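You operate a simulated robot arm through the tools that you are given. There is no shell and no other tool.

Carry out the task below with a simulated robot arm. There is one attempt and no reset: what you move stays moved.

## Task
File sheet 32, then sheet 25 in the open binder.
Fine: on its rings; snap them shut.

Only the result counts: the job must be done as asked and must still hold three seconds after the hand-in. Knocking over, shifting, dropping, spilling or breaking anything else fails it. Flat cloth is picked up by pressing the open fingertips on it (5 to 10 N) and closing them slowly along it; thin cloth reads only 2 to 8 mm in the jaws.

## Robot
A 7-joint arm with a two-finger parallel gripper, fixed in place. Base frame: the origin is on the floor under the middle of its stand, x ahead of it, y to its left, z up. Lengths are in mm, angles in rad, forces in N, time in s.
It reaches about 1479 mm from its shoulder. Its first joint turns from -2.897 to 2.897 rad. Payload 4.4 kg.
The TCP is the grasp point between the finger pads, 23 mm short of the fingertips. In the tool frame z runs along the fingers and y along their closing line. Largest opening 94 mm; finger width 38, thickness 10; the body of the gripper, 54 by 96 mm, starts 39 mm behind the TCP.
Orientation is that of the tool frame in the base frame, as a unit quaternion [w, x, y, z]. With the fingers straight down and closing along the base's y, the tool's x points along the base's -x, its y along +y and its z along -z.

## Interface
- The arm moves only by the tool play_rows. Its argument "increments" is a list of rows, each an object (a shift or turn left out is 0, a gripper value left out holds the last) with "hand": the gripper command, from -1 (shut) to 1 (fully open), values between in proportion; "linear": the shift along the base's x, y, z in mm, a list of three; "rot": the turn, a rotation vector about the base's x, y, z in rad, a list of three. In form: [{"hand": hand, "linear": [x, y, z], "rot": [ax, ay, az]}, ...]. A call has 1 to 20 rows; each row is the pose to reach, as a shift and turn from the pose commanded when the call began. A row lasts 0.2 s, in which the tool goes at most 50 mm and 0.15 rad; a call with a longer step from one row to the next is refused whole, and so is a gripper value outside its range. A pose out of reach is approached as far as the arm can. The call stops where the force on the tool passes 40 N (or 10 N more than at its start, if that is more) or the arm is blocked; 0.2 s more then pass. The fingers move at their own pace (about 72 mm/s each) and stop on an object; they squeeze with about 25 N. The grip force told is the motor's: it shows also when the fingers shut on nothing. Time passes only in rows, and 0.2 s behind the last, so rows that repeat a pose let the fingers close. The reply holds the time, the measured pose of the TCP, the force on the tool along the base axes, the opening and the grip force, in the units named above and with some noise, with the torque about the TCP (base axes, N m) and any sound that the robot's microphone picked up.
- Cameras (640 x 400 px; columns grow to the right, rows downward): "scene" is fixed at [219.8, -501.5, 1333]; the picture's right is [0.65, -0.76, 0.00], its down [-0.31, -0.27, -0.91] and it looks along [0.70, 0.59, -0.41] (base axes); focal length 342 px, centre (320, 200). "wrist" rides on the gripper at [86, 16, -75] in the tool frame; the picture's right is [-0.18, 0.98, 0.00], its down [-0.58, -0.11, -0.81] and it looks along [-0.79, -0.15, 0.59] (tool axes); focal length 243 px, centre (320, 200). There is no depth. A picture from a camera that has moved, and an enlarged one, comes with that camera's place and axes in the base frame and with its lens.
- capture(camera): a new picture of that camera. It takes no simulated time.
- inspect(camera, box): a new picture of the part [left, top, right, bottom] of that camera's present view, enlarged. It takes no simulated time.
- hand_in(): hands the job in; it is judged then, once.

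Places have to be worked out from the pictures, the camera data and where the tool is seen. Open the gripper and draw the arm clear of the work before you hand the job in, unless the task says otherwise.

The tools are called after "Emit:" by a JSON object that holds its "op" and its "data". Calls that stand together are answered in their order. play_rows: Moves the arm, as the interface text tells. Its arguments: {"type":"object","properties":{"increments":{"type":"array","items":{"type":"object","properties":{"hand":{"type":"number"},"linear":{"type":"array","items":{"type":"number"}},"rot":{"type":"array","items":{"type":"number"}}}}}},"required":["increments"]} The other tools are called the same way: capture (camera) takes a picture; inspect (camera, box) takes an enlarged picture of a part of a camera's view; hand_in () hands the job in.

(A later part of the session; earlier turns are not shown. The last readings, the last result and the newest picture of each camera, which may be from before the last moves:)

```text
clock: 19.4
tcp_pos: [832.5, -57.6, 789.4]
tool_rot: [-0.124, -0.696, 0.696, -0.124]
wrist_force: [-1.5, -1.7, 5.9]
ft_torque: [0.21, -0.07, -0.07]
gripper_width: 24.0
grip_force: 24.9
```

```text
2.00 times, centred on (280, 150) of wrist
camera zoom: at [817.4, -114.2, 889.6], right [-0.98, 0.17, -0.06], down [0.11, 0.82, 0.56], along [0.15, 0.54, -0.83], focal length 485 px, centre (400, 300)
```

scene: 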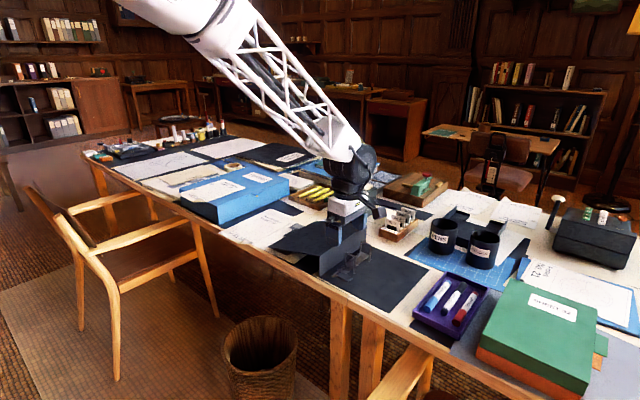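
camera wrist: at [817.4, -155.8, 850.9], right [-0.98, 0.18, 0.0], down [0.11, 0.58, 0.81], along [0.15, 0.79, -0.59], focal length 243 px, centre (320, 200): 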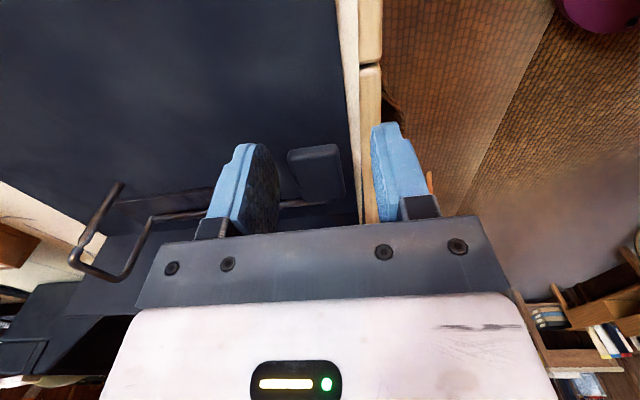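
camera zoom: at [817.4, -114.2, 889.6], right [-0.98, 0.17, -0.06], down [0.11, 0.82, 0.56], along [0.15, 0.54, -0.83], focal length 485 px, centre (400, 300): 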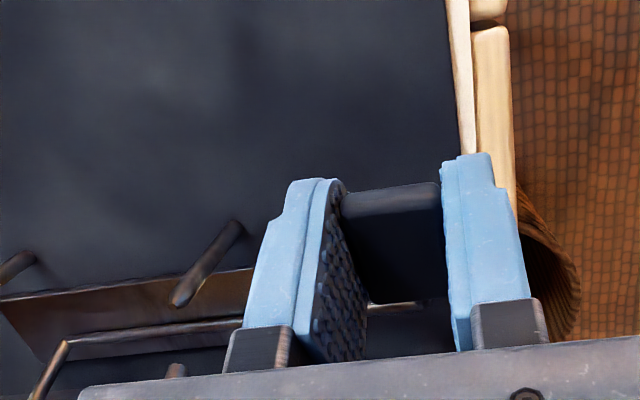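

The posts now stand free and the binder has stayed put, so the lever turns with the gripper rotation. I continue to about 32°, still clear of the spine (top z≈810 at y≈9).

Emit:
{"op": "play_rows", "data": {"increments": [{"hand": -1, "linear": [0, 2, 1.9], "rot": [-0.052, 0, 0]}, {"linear": [0, 4.0, 3.6], "rot": [-0.105, 0, 0]}, {"linear": [0, 6.2, 5.2], "rot": [-0.157, 0, 0]}, {"linear": [0, 8.4, 6.7], "rot": [-0.209, 0, 0]}]}}

Emit:
{"op": "inspect", "data": {"camera": "scene", "box": [300, 220, 396, 280]}}

Emit:
{"op": "inspect", "data": {"camera": "wrist", "box": [120, 50, 440, 250]}}

```text
clock: 20.4
tcp_pos: [834.9, -50.5, 798.3]
tool_rot: [-0.194, -0.68, 0.68, -0.197]
wrist_force: [-5.0, 10.5, 26.2]
ft_torque: [2.49, 0.4, 0.36]
gripper_width: 23.9
grip_force: 25.3
```

```text
6.67 times, centred on (348, 250) of scene
camera zoom: at [219.8, -501.5, 1333.0], right [0.65, -0.76, 0.0], down [-0.31, -0.27, -0.91], along [0.7, 0.59, -0.41], focal length 2279 px, centre (133, -133)
```

zoom: 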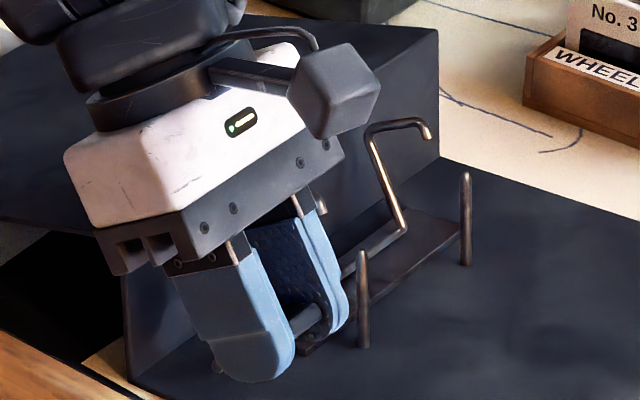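

```text
2.00 times, centred on (280, 150) of wrist
camera zoom: at [819.0, -84.6, 908.1], right [-0.98, 0.16, -0.1], down [0.11, 0.92, 0.38], along [0.15, 0.36, -0.92], focal length 485 px, centre (400, 300)
```

zoom: 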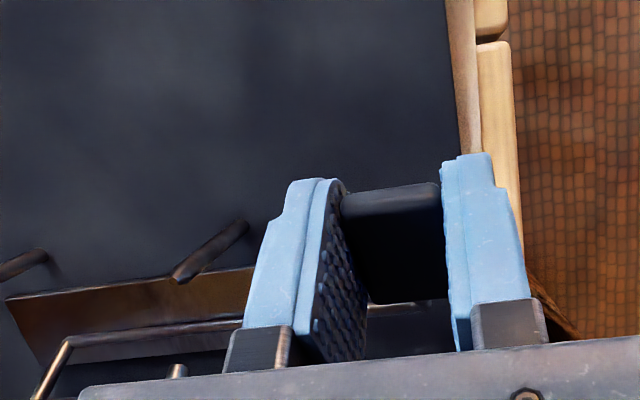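

The reading jumped (26 N, 2.5 N·m), so the arches have reached their stop (they touch the spine at about 30°). I back off a little and release the paddle to see whether the rings stay open on their own.

Emit:
{"op": "play_rows", "data": {"increments": [{"hand": -1, "linear": [0, -1.2, 0.5], "rot": [0.045, 0, 0]}, {"hand": -1, "linear": [0, -1.2, 0.5], "rot": [0.045, 0, 0]}]}}

Emit:
{"op": "inspect", "data": {"camera": "scene", "box": [300, 220, 396, 280]}}

```text
clock: 21.0
tcp_pos: [832.8, -52.6, 794.5]
tool_rot: [0.18, 0.684, -0.684, 0.179]
wrist_force: [0.2, -1.8, -0.3]
ft_torque: [0.18, -0.03, -0.15]
gripper_width: 23.9
grip_force: 25.0
```

```text
6.67 times, centred on (348, 250) of scene
camera zoom: at [219.8, -501.5, 1333.0], right [0.65, -0.76, 0.0], down [-0.31, -0.27, -0.91], along [0.7, 0.59, -0.41], focal length 2279 px, centre (133, -133)
```

zoom: 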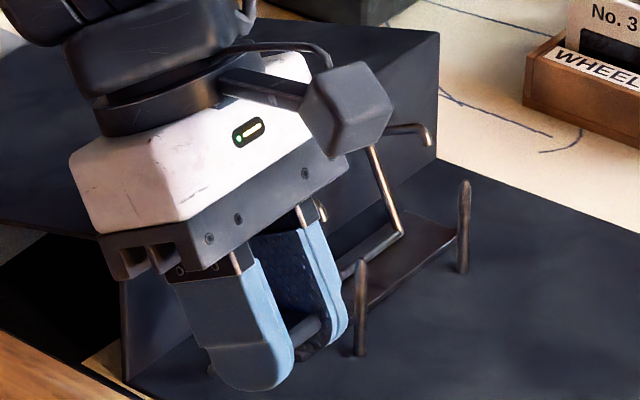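

Forces are back near zero. I open the fingers slowly to see if the rings hold open.

Emit:
{"op": "play_rows", "data": {"increments": [{"hand": -0.4, "linear": [0, 0, 0]}, {"hand": -0.2, "linear": [0, 0, 0]}, {"hand": -0.05, "linear": [0, 0, 0]}, {"hand": 0.0, "linear": [0, 0, 0]}]}}

Emit:
{"op": "inspect", "data": {"camera": "scene", "box": [300, 220, 396, 280]}}

Emit:
{"op": "inspect", "data": {"camera": "wrist", "box": [120, 50, 440, 250]}}

```text
clock: 22.0
tcp_pos: [833.7, -52.2, 796.6]
tool_rot: [0.18, 0.684, -0.684, 0.179]
wrist_force: [0.2, 0.0, 0.0]
ft_torque: [0.02, 0.0, 0.01]
gripper_width: 47.2
grip_force: 0.1
```

```text
6.67 times, centred on (348, 250) of scene
camera zoom: at [219.8, -501.5, 1333.0], right [0.65, -0.76, 0.0], down [-0.31, -0.27, -0.91], along [0.7, 0.59, -0.41], focal length 2279 px, centre (133, -133)
```

zoom: 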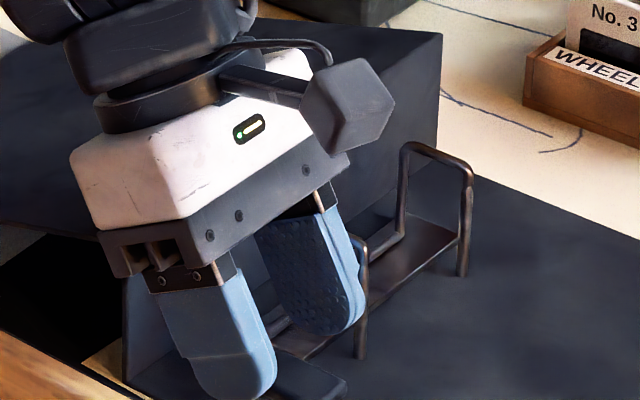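

```text
2.00 times, centred on (280, 150) of wrist
camera zoom: at [818.0, -90.7, 905.0], right [-0.98, 0.16, -0.09], down [0.11, 0.9, 0.42], along [0.15, 0.4, -0.9], focal length 485 px, centre (400, 300)
```

zoom: 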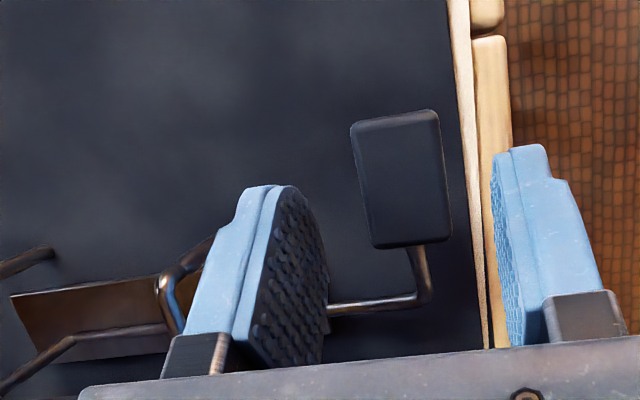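

The rings fell shut again when released, so 30° is not past the over-centre point and I must turn the lever further. I regrip with the gripper pre-tilted +20° so that a larger total turn is possible before nearing the spine.

Emit:
{"op": "play_rows", "data": {"increments": [{"hand": 0.0, "linear": [0, -4, 4], "rot": [0.145, 0, 0]}, {"linear": [0, -8, 4], "rot": [0.29, 0, 0]}, {"linear": [0, -12, 2], "rot": [0.435, 0, 0]}, {"linear": [0, -15, -2], "rot": [0.58, 0, 0]}, {"linear": [0, -17, -8], "rot": [0.725, 0, 0]}, {"linear": [0, -18.5, -15], "rot": [0.86, 0, 0]}, {"linear": [0, -18.5, -22], "rot": [0.87, 0, 0]}]}}

Emit:
{"op": "inspect", "data": {"camera": "scene", "box": [300, 220, 396, 280]}}

Emit:
{"op": "inspect", "data": {"camera": "wrist", "box": [120, 50, 440, 250]}}

```text
clock: 23.6
tcp_pos: [834.9, -70.1, 773.7]
tool_rot: [0.126, -0.695, 0.696, 0.126]
wrist_force: [0.6, 0.1, 0.2]
ft_torque: [-0.01, 0.02, -0.01]
gripper_width: 46.9
grip_force: 0.1
```

```text
6.67 times, centred on (348, 250) of scene
camera zoom: at [219.8, -501.5, 1333.0], right [0.65, -0.76, 0.0], down [-0.31, -0.27, -0.91], along [0.7, 0.59, -0.41], focal length 2279 px, centre (133, -133)
```

zoom: 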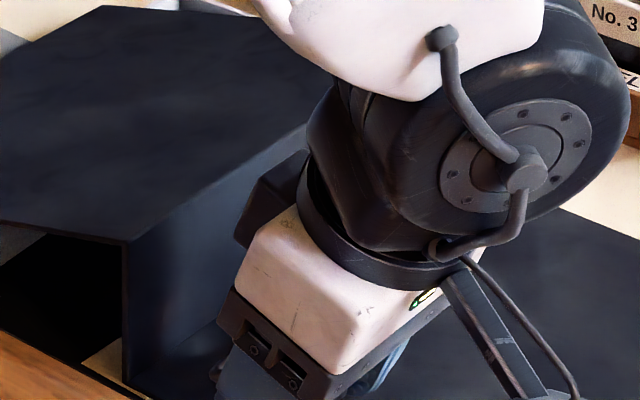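

```text
2.00 times, centred on (280, 150) of wrist
camera zoom: at [817.8, -177.8, 815.4], right [-0.98, 0.17, 0.06], down [0.11, 0.26, 0.96], along [0.15, 0.95, -0.28], focal length 485 px, centre (400, 300)
```

zoom: 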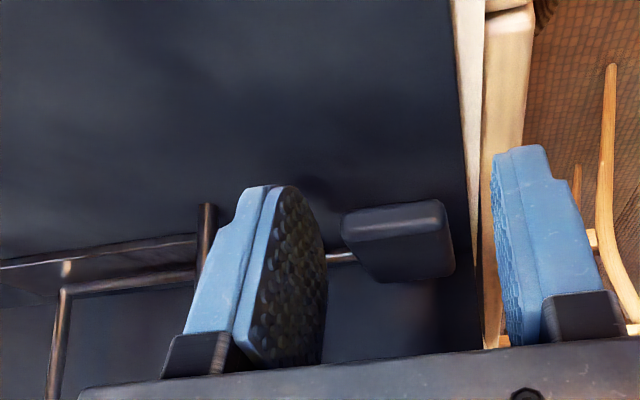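

The paddle sits between the pads at the new tilt. I close on it.

Emit:
{"op": "play_rows", "data": {"increments": [{"hand": -0.3, "linear": [0, 0, 0]}, {"hand": -0.45, "linear": [0, 0, 0]}, {"hand": -0.6, "linear": [0, 0, 0]}, {"hand": -1, "linear": [0, 0, 0]}, {"hand": -1, "linear": [0, 0, 0]}]}}

Emit:
{"op": "inspect", "data": {"camera": "wrist", "box": [120, 50, 440, 250]}}

```text
clock: 24.8
tcp_pos: [833.8, -70.5, 773.8]
tool_rot: [-0.126, 0.697, -0.695, -0.126]
wrist_force: [-0.8, 0.3, 0.7]
ft_torque: [0.02, -0.05, 0.36]
gripper_width: 24.0
grip_force: 25.1
```

```text
2.00 times, centred on (280, 150) of wrist
camera zoom: at [817.8, -177.5, 815.6], right [-0.98, 0.17, 0.06], down [0.11, 0.26, 0.96], along [0.15, 0.95, -0.28], focal length 485 px, centre (400, 300)
```

zoom: 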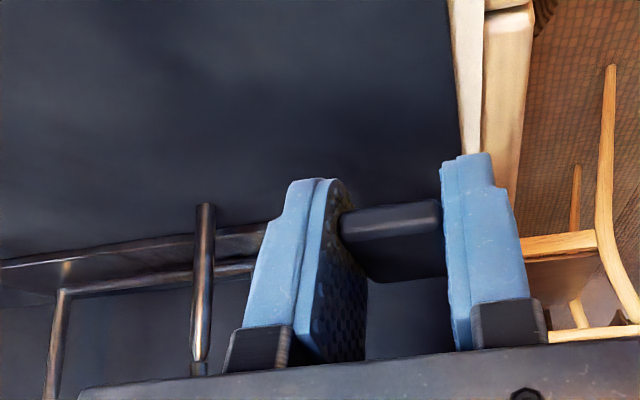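

Now I rotate the lever about the axle by 30° from this grip, then check force.

Emit:
{"op": "play_rows", "data": {"increments": [{"hand": -1, "linear": [0, 2.2, 4.1], "rot": [-0.0873, 0, 0]}, {"linear": [0, 4.7, 8.0], "rot": [-0.1745, 0, 0]}, {"linear": [0, 7.6, 11.6], "rot": [-0.2618, 0, 0]}, {"linear": [0, 10.7, 15.0], "rot": [-0.3491, 0, 0]}, {"linear": [0, 14.2, 18.1], "rot": [-0.4363, 0, 0]}, {"linear": [0, 16.0, 19.5], "rot": [-0.48, 0, 0]}]}}

Emit:
{"op": "inspect", "data": {"camera": "scene", "box": [300, 220, 396, 280]}}

Emit:
{"op": "inspect", "data": {"camera": "wrist", "box": [120, 50, 440, 250]}}

```text
clock: 26.2
tcp_pos: [833.5, -54.0, 795.2]
tool_rot: [0.044, 0.706, -0.705, 0.044]
wrist_force: [0.0, -0.8, 0.9]
ft_torque: [-0.02, -0.06, 0.21]
gripper_width: 23.9
grip_force: 24.6
```

```text
6.67 times, centred on (348, 250) of scene
camera zoom: at [219.8, -501.5, 1333.0], right [0.65, -0.76, 0.0], down [-0.31, -0.27, -0.91], along [0.7, 0.59, -0.41], focal length 2279 px, centre (133, -133)
```

zoom: 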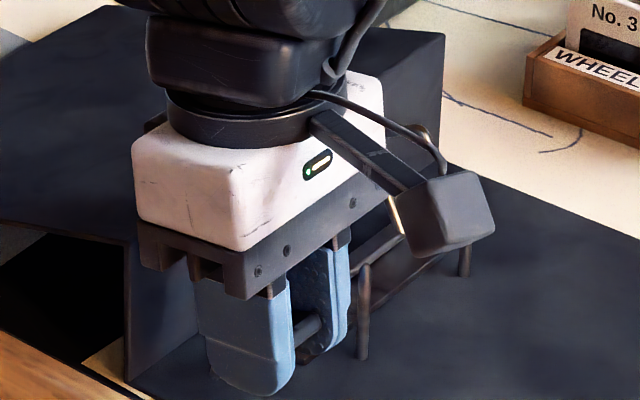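

```text
2.00 times, centred on (280, 150) of wrist
camera zoom: at [817.8, -130.7, 880.4], right [-0.98, 0.18, -0.02], down [0.11, 0.68, 0.73], along [0.15, 0.71, -0.68], focal length 485 px, centre (400, 300)
```

zoom: 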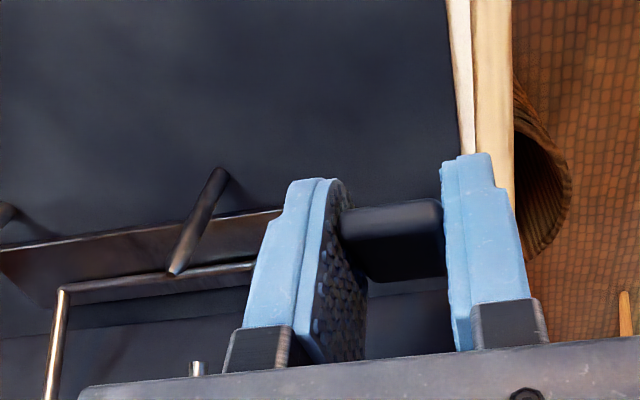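

Forces are near zero and the arches are lifting. I continue to 40°.

Emit:
{"op": "play_rows", "data": {"increments": [{"hand": -1, "linear": [0, 3.4, 2.4], "rot": [-0.0785, 0, 0]}, {"linear": [0, 6.6, 4.3], "rot": [-0.148, 0, 0]}, {"linear": [0, 9.9, 6.0], "rot": [-0.218, 0, 0]}]}}

Emit:
{"op": "inspect", "data": {"camera": "scene", "box": [300, 220, 396, 280]}}

```text
clock: 27.0
tcp_pos: [835.4, -44.9, 800.5]
tool_rot: [0.121, 0.697, -0.697, 0.12]
wrist_force: [-2.3, 2.2, 7.6]
ft_torque: [0.29, 0.07, 0.2]
gripper_width: 23.7
grip_force: 25.4
```

```text
6.67 times, centred on (348, 250) of scene
camera zoom: at [219.8, -501.5, 1333.0], right [0.65, -0.76, 0.0], down [-0.31, -0.27, -0.91], along [0.7, 0.59, -0.41], focal length 2279 px, centre (133, -133)
```

zoom: 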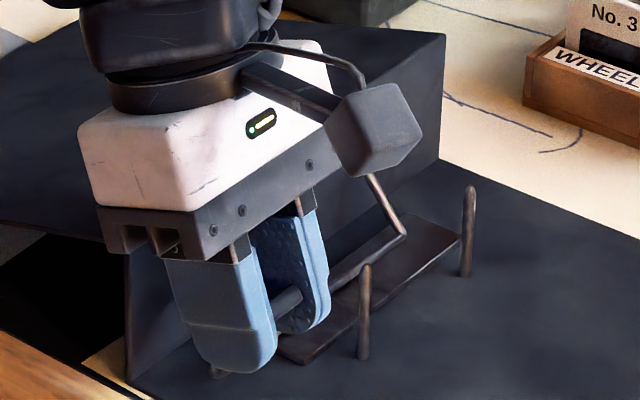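

Still moving with modest force at 40°. I go on to about 48°.

Emit:
{"op": "play_rows", "data": {"increments": [{"hand": -1, "linear": [0, 1.7, 0.8], "rot": [-0.035, 0, 0]}, {"linear": [0, 3.4, 1.4], "rot": [-0.07, 0, 0]}, {"linear": [0, 5.2, 2.1], "rot": [-0.105, 0, 0]}, {"linear": [0, 6.9, 2.6], "rot": [-0.14, 0, 0]}]}}

Emit:
{"op": "inspect", "data": {"camera": "scene", "box": [300, 220, 396, 280]}}

Emit:
{"op": "inspect", "data": {"camera": "wrist", "box": [120, 50, 440, 250]}}

```text
clock: 28.0
tcp_pos: [834.5, -37.4, 801.9]
tool_rot: [-0.169, -0.686, 0.687, -0.168]
wrist_force: [-1.4, 2.6, 1.7]
ft_torque: [0.13, 0.05, 0.07]
gripper_width: 23.7
grip_force: 24.9
```

```text
6.67 times, centred on (348, 250) of scene
camera zoom: at [219.8, -501.5, 1333.0], right [0.65, -0.76, 0.0], down [-0.31, -0.27, -0.91], along [0.7, 0.59, -0.41], focal length 2279 px, centre (133, -133)
```

zoom: 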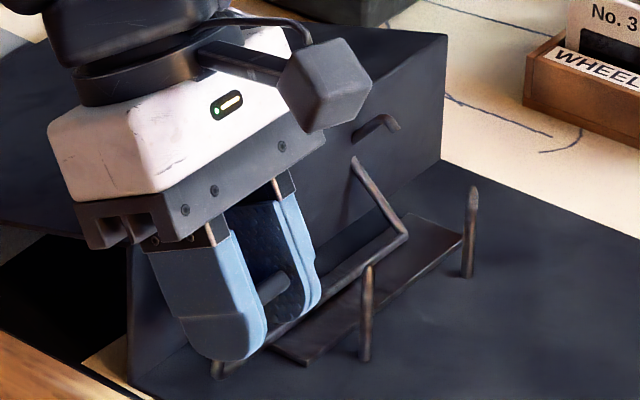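

```text
2.00 times, centred on (280, 150) of wrist
camera zoom: at [818.0, -80.3, 910.1], right [-0.98, 0.16, -0.08], down [0.11, 0.89, 0.45], along [0.15, 0.43, -0.89], focal length 485 px, centre (400, 300)
```

zoom: 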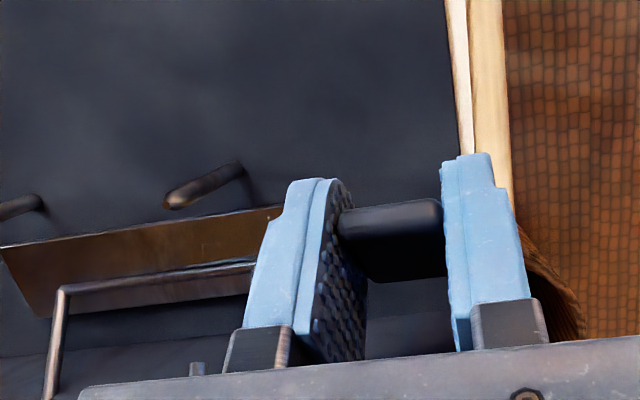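

The arches pass the spine without resistance and forces are small, so I continue to about 58°, watching the force.

Emit:
{"op": "play_rows", "data": {"increments": [{"hand": -1, "linear": [0, 1.4, 0.4], "rot": [-0.026, 0, 0]}, {"linear": [0, 2.7, 0.7], "rot": [-0.052, 0, 0]}, {"linear": [0, 4.1, 1.0], "rot": [-0.079, 0, 0]}, {"linear": [0, 5.4, 1.3], "rot": [-0.105, 0, 0]}, {"linear": [0, 6.8, 1.5], "rot": [-0.131, 0, 0]}, {"linear": [0, 8.2, 1.7], "rot": [-0.157, 0, 0]}, {"linear": [0, 9.1, 1.8], "rot": [-0.175, 0, 0]}]}}

Emit:
{"op": "inspect", "data": {"camera": "scene", "box": [300, 220, 396, 280]}}

Emit:
{"op": "inspect", "data": {"camera": "wrist", "box": [120, 50, 440, 250]}}

```text
clock: 29.6
tcp_pos: [834.2, -27.8, 804.6]
tool_rot: [0.227, 0.67, -0.669, 0.228]
wrist_force: [0.2, -1.0, 0.0]
ft_torque: [-0.05, -0.01, -0.08]
gripper_width: 23.8
grip_force: 25.3
```

```text
6.67 times, centred on (348, 250) of scene
camera zoom: at [219.8, -501.5, 1333.0], right [0.65, -0.76, 0.0], down [-0.31, -0.27, -0.91], along [0.7, 0.59, -0.41], focal length 2279 px, centre (133, -133)
```

zoom: 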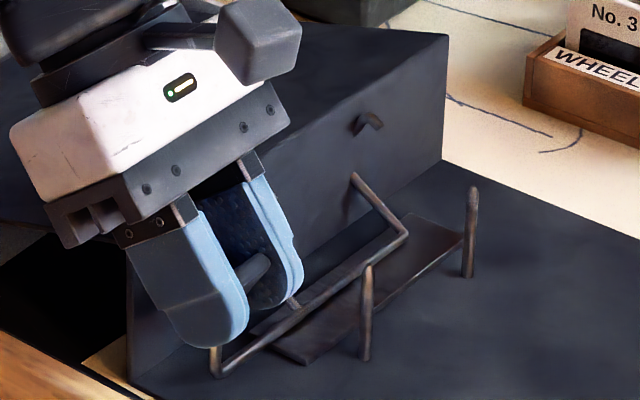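

```text
2.00 times, centred on (280, 150) of wrist
camera zoom: at [817.9, -51.6, 917.9], right [-0.98, 0.15, -0.11], down [0.11, 0.95, 0.28], along [0.15, 0.27, -0.95], focal length 485 px, centre (400, 300)
```

zoom: 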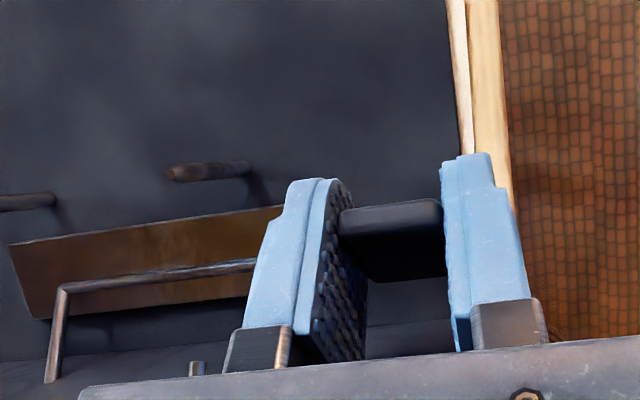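

The lever is about 75° up now with nearly no force. I release gently to see whether it stays open.

Emit:
{"op": "play_rows", "data": {"increments": [{"hand": -0.42, "linear": [0, 0, 0]}, {"hand": -0.3, "linear": [0, 0, 0]}, {"hand": -0.1, "linear": [0, 0, 0]}, {"hand": 0.0, "linear": [0, 0, 0]}]}}

Emit:
{"op": "inspect", "data": {"camera": "scene", "box": [300, 220, 396, 280]}}

Emit:
{"op": "inspect", "data": {"camera": "wrist", "box": [120, 50, 440, 250]}}

```text
clock: 30.6
tcp_pos: [833.7, -28.1, 803.9]
tool_rot: [0.228, 0.669, -0.669, 0.228]
wrist_force: [0.3, 0.3, 0.1]
ft_torque: [-0.02, 0.02, -0.02]
gripper_width: 47.2
grip_force: 0.0
```

```text
6.67 times, centred on (348, 250) of scene
camera zoom: at [219.8, -501.5, 1333.0], right [0.65, -0.76, 0.0], down [-0.31, -0.27, -0.91], along [0.7, 0.59, -0.41], focal length 2279 px, centre (133, -133)
```

zoom: 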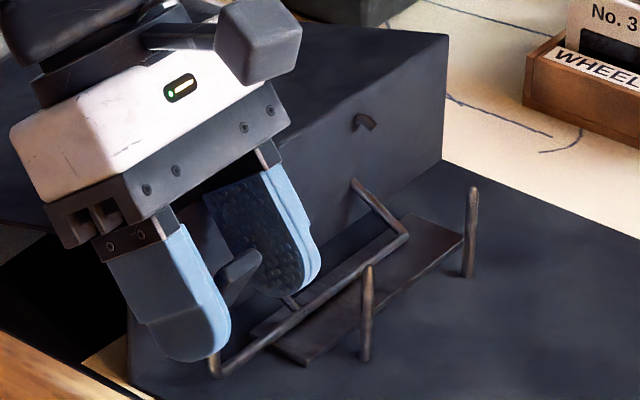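

```text
2.00 times, centred on (280, 150) of wrist
camera zoom: at [817.9, -51.7, 917.9], right [-0.98, 0.15, -0.11], down [0.11, 0.95, 0.28], along [0.15, 0.27, -0.95], focal length 485 px, centre (400, 300)
```

zoom: 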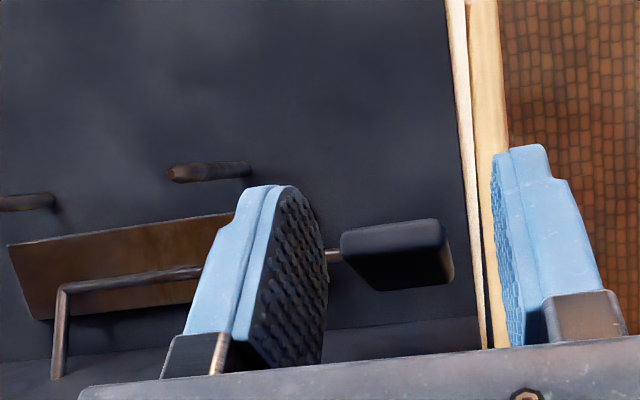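

The rings now stay open by themselves, with the paddle upright and clear of where the sheet will lie. I withdraw straight up, level the gripper, and go look closely at sheet 32's turned-up corner.

Emit:
{"op": "play_rows", "data": {"increments": [{"hand": 0.0, "linear": [0, 0, 20]}, {"linear": [0, 0, 45]}, {"linear": [0, 0, 75], "rot": [0.1, 0, 0]}, {"linear": [0, 20, 95], "rot": [0.24, 0, 0]}, {"linear": [0, 60, 100], "rot": [0.38, 0, 0]}, {"linear": [0, 105, 100], "rot": [0.52, 0, 0]}, {"linear": [-5, 150, 100], "rot": [0.657, 0, 0]}, {"linear": [-10, 195, 95], "rot": [0.657, 0, 0]}, {"linear": [-20, 240, 85], "rot": [0.657, 0, 0]}, {"linear": [-30, 280, 75], "rot": [0.657, 0, 0]}, {"linear": [-36, 299, 71], "rot": [0.657, 0, 0]}]}}

Emit:
{"op": "capture", "data": {"camera": "wrist"}}

Emit:
{"op": "inspect", "data": {"camera": "wrist", "box": [240, 0, 480, 150]}}

Emit:
{"op": "inspect", "data": {"camera": "scene", "box": [300, 220, 396, 280]}}

```text
clock: 33.0
tcp_pos: [797.3, 271.8, 875.6]
tool_rot: [0.001, -0.707, 0.707, 0.001]
wrist_force: [-0.2, -0.5, 0.1]
ft_torque: [-0.01, 0.0, 0.01]
gripper_width: 47.0
grip_force: 0.1
```

```text
taken
camera wrist: at [781.0, 184.9, 951.0], right [-0.98, 0.18, 0.0], down [0.11, 0.58, 0.81], along [0.15, 0.79, -0.59], focal length 243 px, centre (320, 200)
```

wrist: 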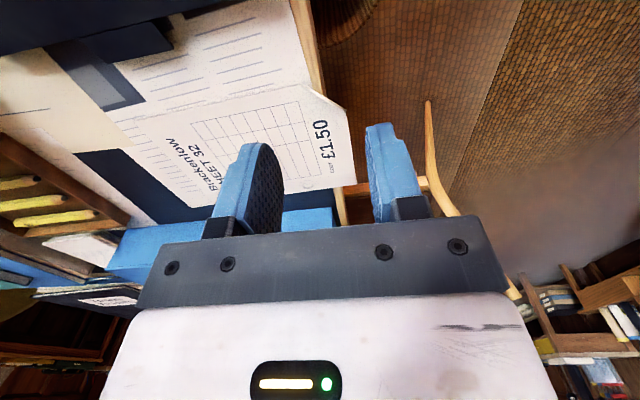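

```text
2.67 times, centred on (360, 75) of wrist
camera zoom: at [781.0, 184.9, 951.0], right [-0.98, 0.18, 0.0], down [0.11, 0.58, 0.81], along [0.15, 0.79, -0.59], focal length 647 px, centre (213, 533)
```

zoom: 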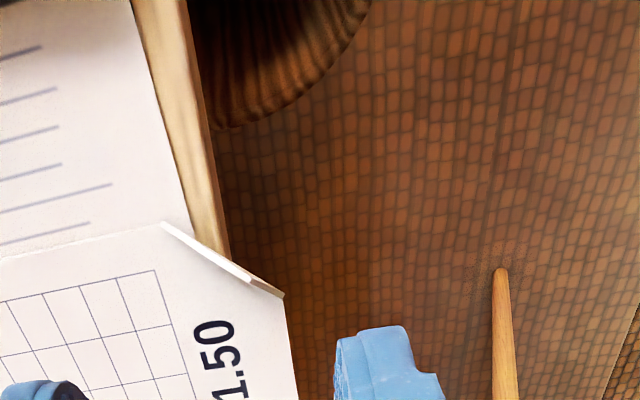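

```text
6.67 times, centred on (348, 250) of scene
camera zoom: at [219.8, -501.5, 1333.0], right [0.65, -0.76, 0.0], down [-0.31, -0.27, -0.91], along [0.7, 0.59, -0.41], focal length 2279 px, centre (133, -133)
```

zoom: 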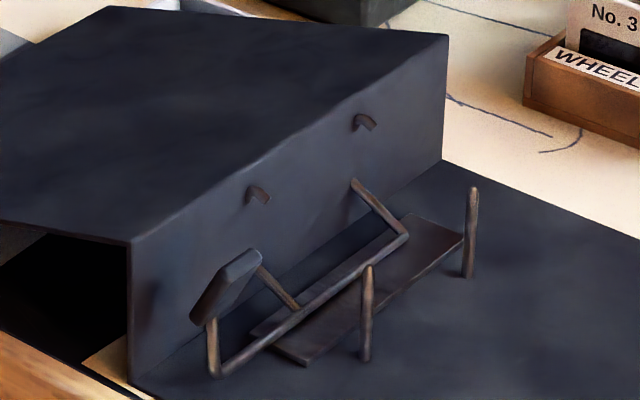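

The rings stand fully open and the binder is in its old place. The flap of sheet 32 appears almost edge-on from here; I zoom in to measure its tilt.

Emit:
{"op": "inspect", "data": {"camera": "wrist", "box": [290, 70, 370, 120]}}

Emit:
{"op": "inspect", "data": {"camera": "scene", "box": [232, 232, 264, 252]}}

Emit:
{"op": "inspect", "data": {"camera": "wrist", "box": [80, 60, 400, 260]}}

```text
8.00 times, centred on (330, 95) of wrist
camera zoom: at [781.0, 184.9, 951.0], right [-0.98, 0.18, 0.0], down [0.11, 0.58, 0.81], along [0.15, 0.79, -0.59], focal length 1941 px, centre (240, 1040)
```

zoom: 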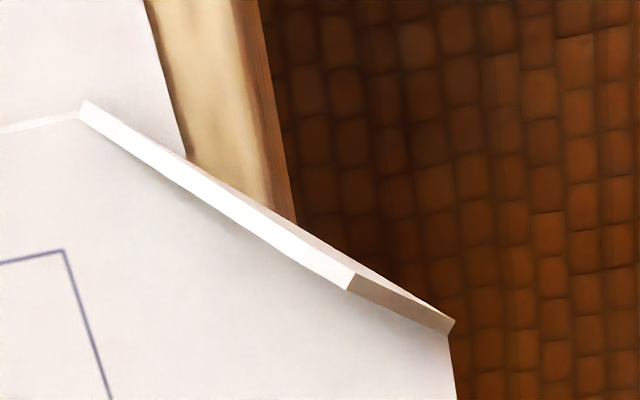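

```text
16.00 times, centred on (248, 242) of scene
camera zoom: at [219.8, -501.5, 1333.0], right [0.65, -0.76, 0.0], down [-0.31, -0.27, -0.91], along [0.7, 0.59, -0.41], focal length 5469 px, centre (1472, -472)
```

zoom: 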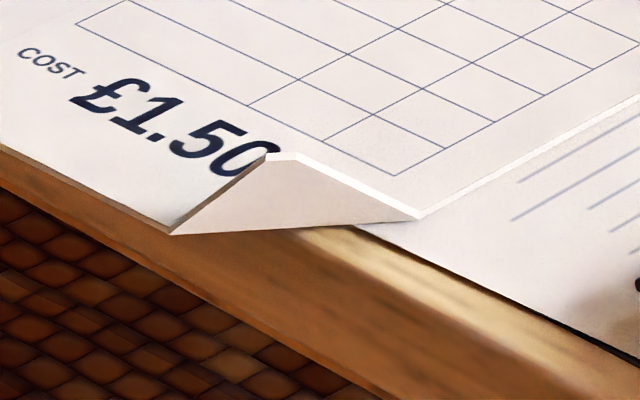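

```text
2.00 times, centred on (240, 160) of wrist
camera zoom: at [781.0, 184.9, 951.0], right [-0.98, 0.18, 0.0], down [0.11, 0.58, 0.81], along [0.15, 0.79, -0.59], focal length 485 px, centre (480, 280)
```

zoom: 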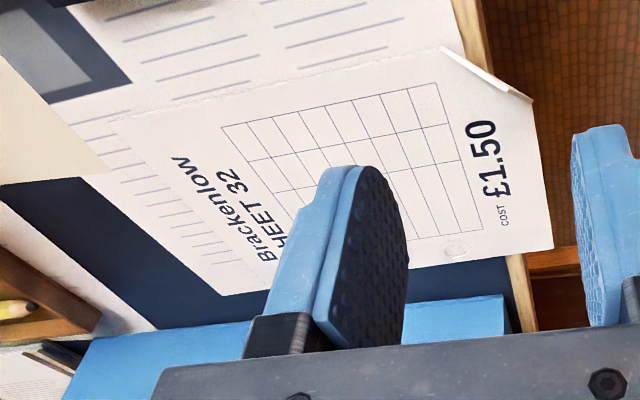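

The flap is a rigid triangle (about 36 mm legs), tilted ≈63° up and leaning outward, with its fold centre near (799,306,744). I orient the gripper parallel to the flap: first yaw +46.6°, then lean 27° outward, stopping 70 mm short of it with the fingers at 20 mm.

Emit:
{"op": "play_rows", "data": {"increments": [{"hand": -0.5, "linear": [0, 0, 0], "rot": [0, 0, 0.14]}, {"linear": [0, 0, 0], "rot": [0, 0, 0.28]}, {"linear": [0, 0, 0], "rot": [0, 0, 0.42]}, {"linear": [0, 0, 0], "rot": [0, 0, 0.56]}, {"linear": [0, 0, 0], "rot": [0, 0, 0.7]}, {"linear": [0, 0, 0], "rot": [0, 0, 0.814]}]}}

Emit:
{"op": "play_rows", "data": {"increments": [{"hand": -0.5, "linear": [-7.5, 0, -8], "rot": [0.085, -0.081, 0]}, {"linear": [-15, 0, -18], "rot": [0.171, -0.162, 0]}, {"linear": [-22.5, 0, -28], "rot": [0.256, -0.243, 0]}, {"linear": [-30.3, 0, -39], "rot": [0.342, -0.324, 0]}]}}

Emit:
{"op": "capture", "data": {"camera": "wrist"}}

Emit:
{"op": "inspect", "data": {"camera": "scene", "box": [196, 190, 292, 250]}}

```text
clock: 34.4
tcp_pos: [796.8, 270.6, 876.7]
tool_rot: [-0.001, 0.929, -0.37, -0.001]
wrist_force: [-0.3, -0.2, 0.3]
ft_torque: [0.01, -0.01, 0.02]
gripper_width: 23.7
grip_force: 0.0
```

```text
clock: 35.4
tcp_pos: [768.7, 270.9, 835.7]
tool_rot: [-0.217, 0.903, -0.36, 0.087]
wrist_force: [1.2, -0.2, 0.8]
ft_torque: [0.0, 0.01, 0.0]
gripper_width: 23.7
grip_force: 0.1
```

```text
taken
camera wrist: at [797.8, 176.3, 895.8], right [-0.73, -0.51, -0.45], down [-0.61, 0.2, 0.77], along [-0.3, 0.84, -0.46], focal length 243 px, centre (320, 200)
```

wrist: 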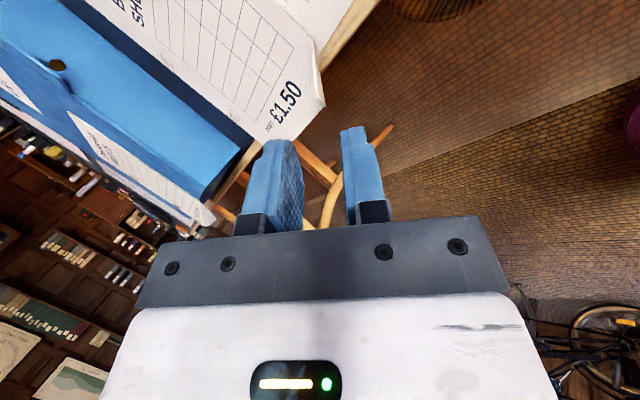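

```text
6.67 times, centred on (244, 220) of scene
camera zoom: at [219.8, -501.5, 1333.0], right [0.65, -0.76, 0.0], down [-0.31, -0.27, -0.91], along [0.7, 0.59, -0.41], focal length 2279 px, centre (827, 67)
```

zoom: 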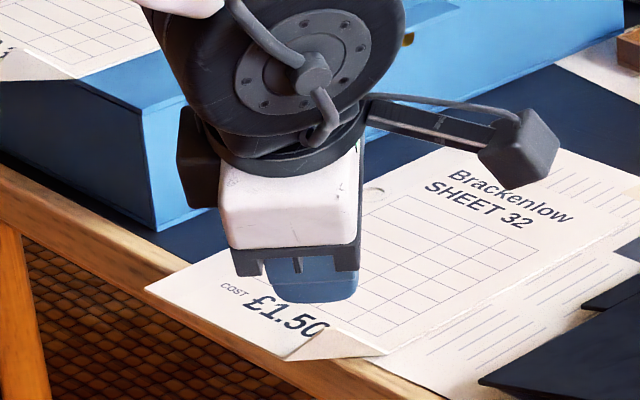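

The fingers are pointing at the flap; I zoom on it from this new viewpoint to check alignment.

Emit:
{"op": "inspect", "data": {"camera": "wrist", "box": [230, 20, 470, 170]}}

Emit:
{"op": "inspect", "data": {"camera": "wrist", "box": [280, 20, 360, 70]}}

```text
2.67 times, centred on (350, 95) of wrist
camera zoom: at [797.8, 176.3, 895.8], right [-0.73, -0.51, -0.45], down [-0.61, 0.2, 0.77], along [-0.3, 0.84, -0.46], focal length 647 px, centre (240, 480)
```

zoom: 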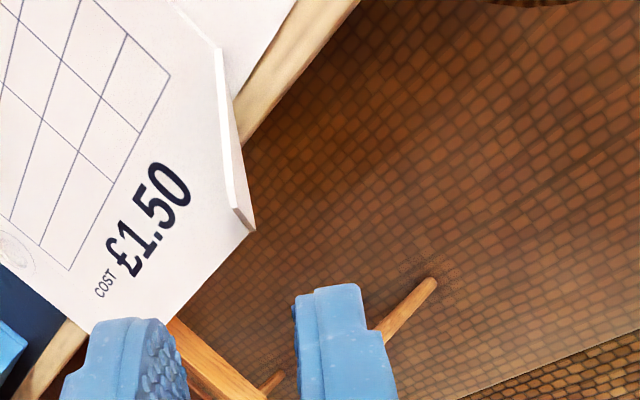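

```text
8.00 times, centred on (320, 45) of wrist
camera zoom: at [797.8, 176.3, 895.8], right [-0.73, -0.51, -0.45], down [-0.61, 0.2, 0.77], along [-0.3, 0.84, -0.46], focal length 1941 px, centre (320, 1440)
```

zoom: 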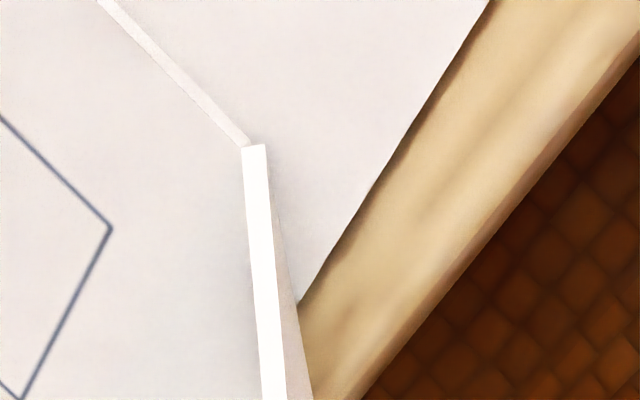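

Predicted and observed flap positions agree within about 2 mm, so the alignment is good. I narrow the fingers to 16 mm and slide 68 mm along the finger axis so the flap comes between the pads.

Emit:
{"op": "play_rows", "data": {"increments": [{"hand": -0.66, "linear": [2.5, 5.5, -10]}, {"linear": [6, 10, -22]}, {"linear": [10, 14.5, -34]}, {"linear": [14, 18.5, -45]}, {"linear": [17, 21.4, -53]}, {"linear": [19.6, 23.9, -60.6]}]}}

Emit:
{"op": "inspect", "data": {"camera": "wrist", "box": [200, 60, 440, 210]}}

Emit:
{"op": "inspect", "data": {"camera": "scene", "box": [212, 210, 276, 250]}}

```text
clock: 36.8
tcp_pos: [787.3, 295.4, 775.8]
tool_rot: [-0.217, 0.903, -0.36, 0.087]
wrist_force: [0.9, -0.1, -0.3]
ft_torque: [0.04, -0.02, 0.0]
gripper_width: 16.0
grip_force: 0.1
```

```text
2.67 times, centred on (320, 135) of wrist
camera zoom: at [816.8, 200.8, 835.7], right [-0.74, -0.51, -0.45], down [-0.61, 0.2, 0.77], along [-0.3, 0.84, -0.46], focal length 647 px, centre (320, 373)
```

zoom: 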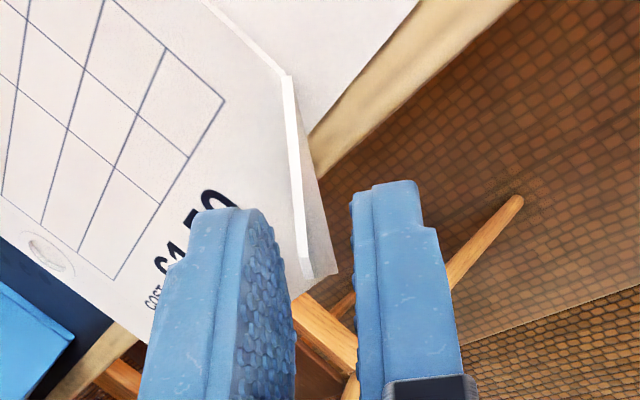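

```text
10.00 times, centred on (244, 230) of scene
camera zoom: at [219.8, -501.5, 1333.0], right [0.65, -0.76, 0.0], down [-0.31, -0.27, -0.91], along [0.7, 0.59, -0.41], focal length 3418 px, centre (1080, -100)
```

zoom: 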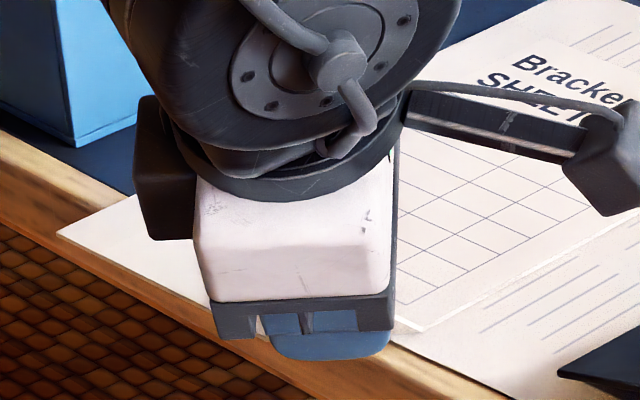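

The flap lies between the pads, and looks about 5° steeper than assumed (≈68°). I correct the lean by 5°, go 4 mm deeper and close slowly.

Emit:
{"op": "play_rows", "data": {"increments": [{"hand": -0.7, "linear": [1.6, 1.7, -1], "rot": [-0.032, 0.03, 0]}, {"hand": -0.74, "linear": [3.2, 3.4, -2.3], "rot": [-0.063, 0.06, 0]}, {"hand": -0.78, "linear": [3.2, 3.4, -2.3], "rot": [-0.063, 0.06, 0]}]}}

Emit:
{"op": "inspect", "data": {"camera": "wrist", "box": [240, 80, 400, 180]}}

```text
clock: 37.6
tcp_pos: [790.3, 298.7, 773.4]
tool_rot: [-0.177, 0.912, -0.363, 0.07]
wrist_force: [0.1, -0.1, -0.8]
ft_torque: [-0.02, 0.03, -0.01]
gripper_width: 10.3
grip_force: 0.0
```

```text
4.00 times, centred on (320, 130) of wrist
camera zoom: at [823.7, 208.0, 837.9], right [-0.76, -0.54, -0.37], down [-0.56, 0.25, 0.79], along [-0.33, 0.81, -0.49], focal length 970 px, centre (320, 480)
```

zoom: 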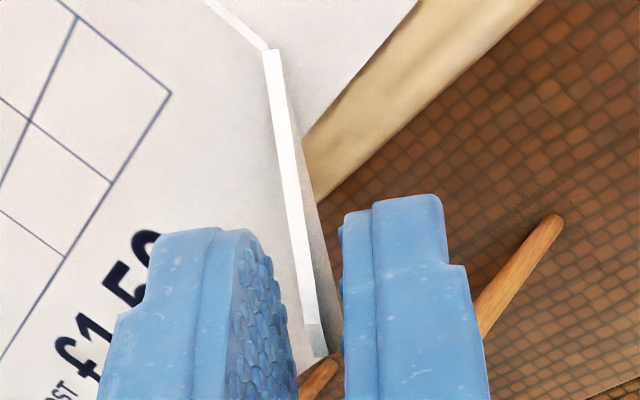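

The flap is centred in the 10 mm gap. I close fully.

Emit:
{"op": "play_rows", "data": {"increments": [{"hand": -0.84, "linear": [0, 0, 0]}, {"hand": -0.9, "linear": [0, 0, 0]}, {"hand": -1, "linear": [0, 0, 0]}, {"hand": -1, "linear": [0, 0, 0]}]}}

Emit:
{"op": "inspect", "data": {"camera": "wrist", "box": [200, 60, 440, 210]}}

Emit:
{"op": "inspect", "data": {"camera": "scene", "box": [212, 190, 308, 250]}}

```text
clock: 38.6
tcp_pos: [790.8, 298.5, 773.8]
tool_rot: [-0.178, 0.912, -0.363, 0.07]
wrist_force: [0.3, 0.7, 0.6]
ft_torque: [0.12, -0.16, 0.07]
gripper_width: 0.8
grip_force: 24.5
```

```text
2.67 times, centred on (320, 135) of wrist
camera zoom: at [823.7, 208.0, 838.0], right [-0.76, -0.54, -0.37], down [-0.56, 0.25, 0.79], along [-0.33, 0.81, -0.49], focal length 647 px, centre (320, 373)
```

zoom: 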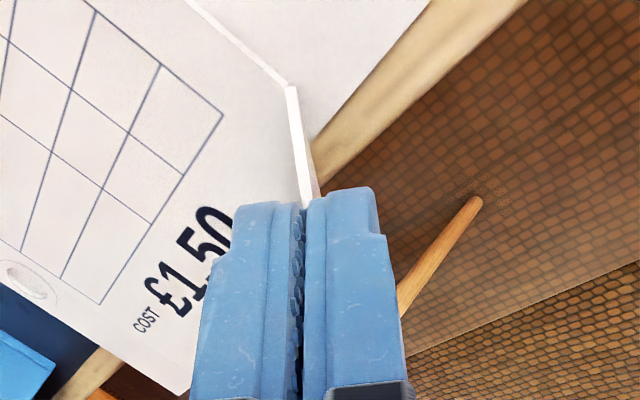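

```text
6.67 times, centred on (260, 220) of scene
camera zoom: at [219.8, -501.5, 1333.0], right [0.65, -0.76, 0.0], down [-0.31, -0.27, -0.91], along [0.7, 0.59, -0.41], focal length 2279 px, centre (720, 67)
```

zoom: 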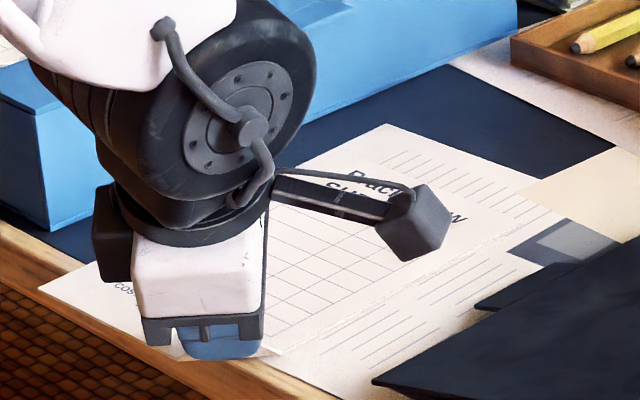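

Width reads 0.8 mm with 24.5 N, plausibly the thin flap. I lift 40 mm straight up and look whether the sheet follows.

Emit:
{"op": "play_rows", "data": {"increments": [{"hand": -1, "linear": [0, 0, 5]}, {"linear": [0, 0, 12]}, {"linear": [0, 0, 20]}, {"linear": [0, 0, 30]}, {"linear": [0, 0, 40]}]}}

Emit:
{"op": "inspect", "data": {"camera": "wrist", "box": [120, 0, 440, 200]}}

Emit:
{"op": "inspect", "data": {"camera": "scene", "box": [196, 170, 324, 250]}}

```text
clock: 39.8
tcp_pos: [790.4, 298.3, 812.9]
tool_rot: [-0.178, 0.912, -0.363, 0.07]
wrist_force: [-0.4, -0.4, 0.0]
ft_torque: [-0.01, 0.06, -0.02]
gripper_width: 0.6
grip_force: 24.6
```

```text
2.00 times, centred on (280, 100) of wrist
camera zoom: at [823.6, 207.2, 877.2], right [-0.76, -0.54, -0.37], down [-0.56, 0.25, 0.79], along [-0.33, 0.81, -0.49], focal length 485 px, centre (400, 400)
```

zoom: 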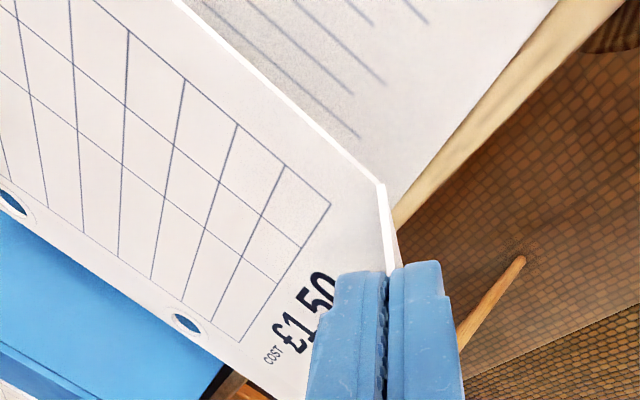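

```text
5.00 times, centred on (260, 210) of scene
camera zoom: at [219.8, -501.5, 1333.0], right [0.65, -0.76, 0.0], down [-0.31, -0.27, -0.91], along [0.7, 0.59, -0.41], focal length 1709 px, centre (620, 150)
```

zoom: 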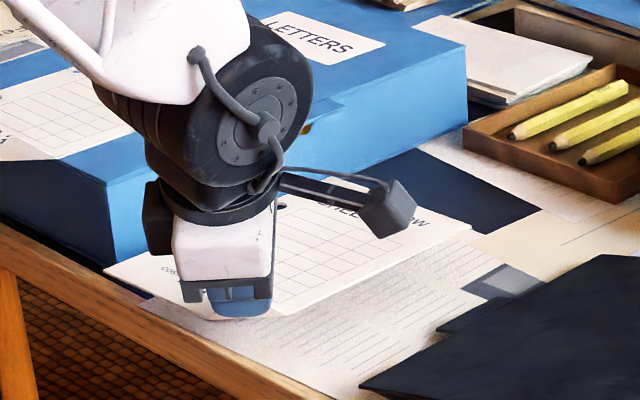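

The sheet came up as a rigid plate; from the hole sightings it droops about 3.3° away from the grip and is yawed about +2.9°. Before carrying it I check the upright paddle's position against where the sheet corner will come.

Emit:
{"op": "inspect", "data": {"camera": "scene", "box": [310, 240, 374, 280]}}

```text
10.00 times, centred on (342, 260) of scene
camera zoom: at [219.8, -501.5, 1333.0], right [0.65, -0.76, 0.0], down [-0.31, -0.27, -0.91], along [0.7, 0.59, -0.41], focal length 3418 px, centre (100, -400)
```

zoom: 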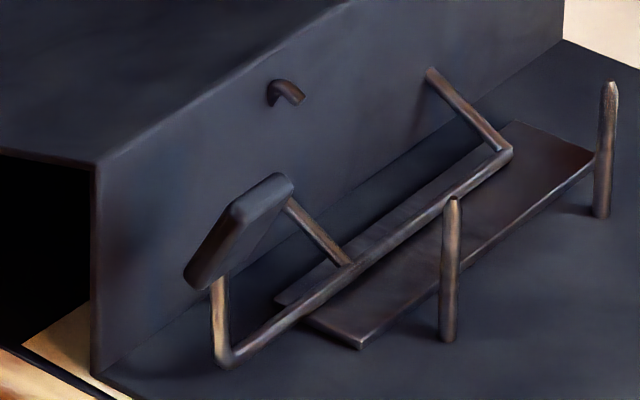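

The open paddle leans with its top near (x 822–845, y≈-47, z≈815), so the sheet must come in slightly from the -y side and below z≈805 near the posts. I lift to a safe height, level the sheet (+3.3°) and square its yaw (-2.9°).

Emit:
{"op": "play_rows", "data": {"increments": [{"hand": -1, "linear": [0, 0, 15], "rot": [0.014, -0.013, 0]}, {"linear": [0, 0, 35], "rot": [0.028, -0.027, 0]}, {"linear": [0, 0, 55], "rot": [0.042, -0.04, 0]}, {"linear": [0, 0, 75], "rot": [0.042, -0.04, 0]}, {"linear": [0, 0, 88], "rot": [0.042, -0.04, 0]}]}}

Emit:
{"op": "play_rows", "data": {"increments": [{"hand": -1, "linear": [0, -10, 0], "rot": [0, 0, -0.017]}, {"linear": [1, -30, 0], "rot": [0, 0, -0.034]}, {"linear": [3, -60, 0], "rot": [0, 0, -0.05]}, {"linear": [6, -92, 0], "rot": [0, 0, -0.05]}, {"linear": [9, -126, 0], "rot": [0, 0, -0.05]}, {"linear": [12, -160, 0], "rot": [0, 0, -0.05]}, {"linear": [15, -194, 0], "rot": [0, 0, -0.05]}, {"linear": [18, -228, 0], "rot": [0, 0, -0.05]}, {"linear": [21, -262, 0], "rot": [0, 0, -0.05]}, {"linear": [24, -296, 0], "rot": [0, 0, -0.05]}, {"linear": [27, -330, 0], "rot": [0, 0, -0.05]}, {"linear": [30, -364, 0], "rot": [0, 0, -0.05]}, {"linear": [33, -398, 0], "rot": [0, 0, -0.05]}, {"linear": [36, -432, 0], "rot": [0, 0, -0.05]}, {"linear": [39, -464, 0], "rot": [0, 0, -0.05]}, {"linear": [42, -490, 0], "rot": [0, 0, -0.05]}, {"linear": [43, -508, 0], "rot": [0, 0, -0.05]}]}}

Emit:
{"op": "capture", "data": {"camera": "scene"}}

Emit:
{"op": "capture", "data": {"camera": "wrist"}}

Emit:
{"op": "inspect", "data": {"camera": "scene", "box": [280, 180, 440, 280]}}

```text
clock: 41.0
tcp_pos: [791.0, 297.9, 902.3]
tool_rot: [-0.204, 0.907, -0.361, 0.08]
wrist_force: [0.2, 0.3, 1.0]
ft_torque: [-0.03, 0.05, 0.02]
gripper_width: 0.6
grip_force: 24.6
```

```text
clock: 44.6
tcp_pos: [834.2, -209.6, 901.4]
tool_rot: [-0.201, 0.897, -0.383, 0.086]
wrist_force: [0.3, 0.6, 0.2]
ft_torque: [-0.02, 0.03, 0.04]
gripper_width: 0.8
grip_force: 25.1
```

```text
taken
```

scene: 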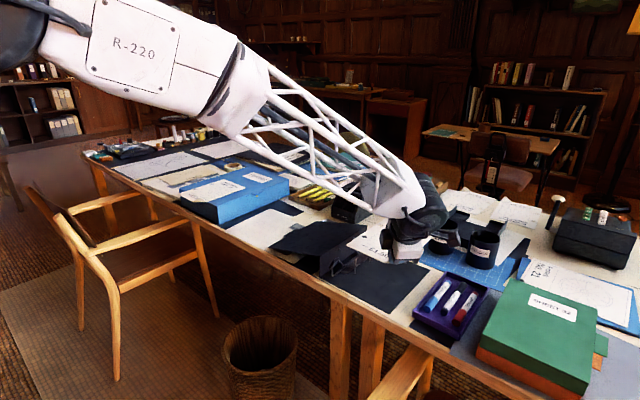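

```text
taken
camera wrist: at [859.9, -304.4, 963.7], right [-0.77, -0.48, -0.42], down [-0.58, 0.25, 0.78], along [-0.27, 0.84, -0.47], focal length 243 px, centre (320, 200)
```

wrist: 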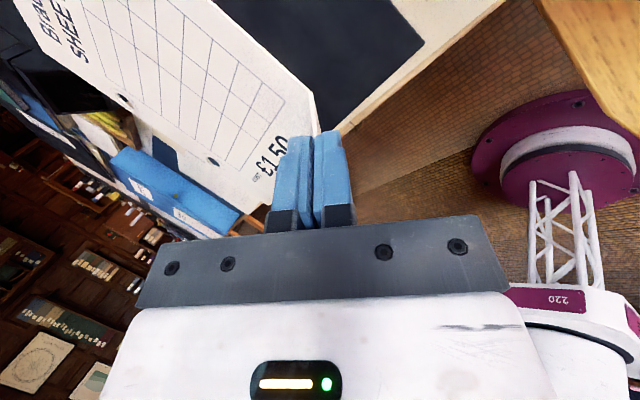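

```text
4.00 times, centred on (360, 230) of scene
camera zoom: at [219.8, -501.5, 1333.0], right [0.65, -0.76, 0.0], down [-0.31, -0.27, -0.91], along [0.7, 0.59, -0.41], focal length 1367 px, centre (160, 80)
```

zoom: 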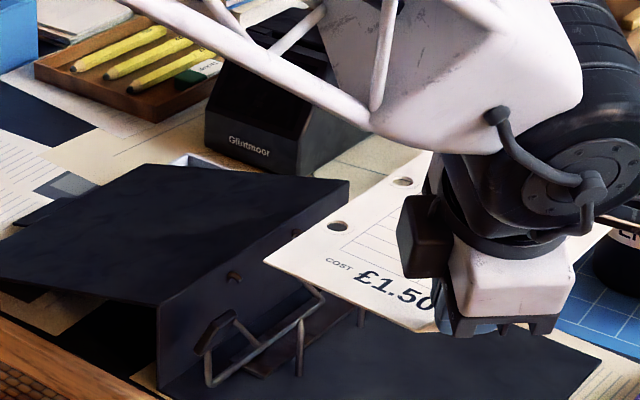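

The observed holes match my predicted positions within about 2 mm (near hole ≈ (896,-81,873)). I lower the sheet to about z = 801, still 25 mm to the -y side of the posts, and check again.

Emit:
{"op": "play_rows", "data": {"increments": [{"hand": -1, "linear": [-1, 0, -15]}, {"linear": [-1, 0, -35]}, {"linear": [-1, 0, -52]}, {"linear": [-1, 0, -64]}, {"linear": [-1, 0, -70]}]}}

Emit:
{"op": "inspect", "data": {"camera": "scene", "box": [300, 210, 428, 290]}}

Emit:
{"op": "inspect", "data": {"camera": "wrist", "box": [40, 20, 360, 220]}}

```text
clock: 45.8
tcp_pos: [833.8, -209.2, 831.8]
tool_rot: [-0.201, 0.898, -0.383, 0.086]
wrist_force: [-0.6, -0.4, 0.8]
ft_torque: [-0.02, 0.05, -0.02]
gripper_width: 0.8
grip_force: 25.0
```

```text
5.00 times, centred on (364, 250) of scene
camera zoom: at [219.8, -501.5, 1333.0], right [0.65, -0.76, 0.0], down [-0.31, -0.27, -0.91], along [0.7, 0.59, -0.41], focal length 1709 px, centre (100, -50)
```

zoom: 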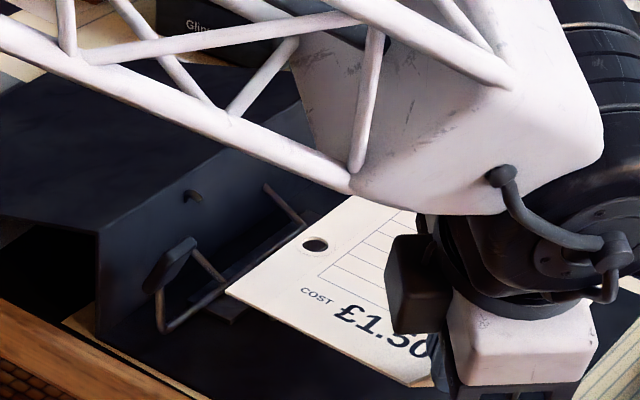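

```text
2.00 times, centred on (200, 120) of wrist
camera zoom: at [859.3, -304.8, 893.6], right [-0.77, -0.48, -0.42], down [-0.58, 0.25, 0.78], along [-0.27, 0.84, -0.47], focal length 485 px, centre (560, 360)
```

zoom: 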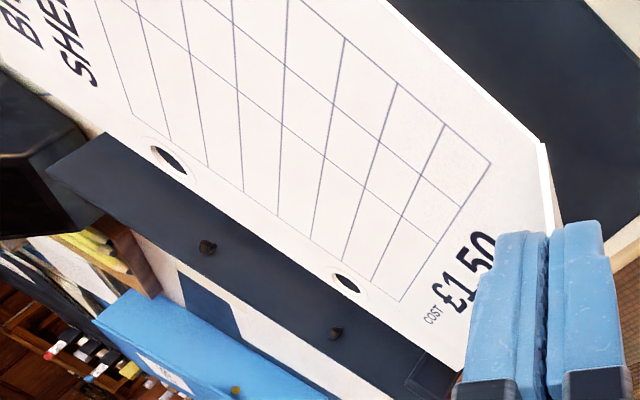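

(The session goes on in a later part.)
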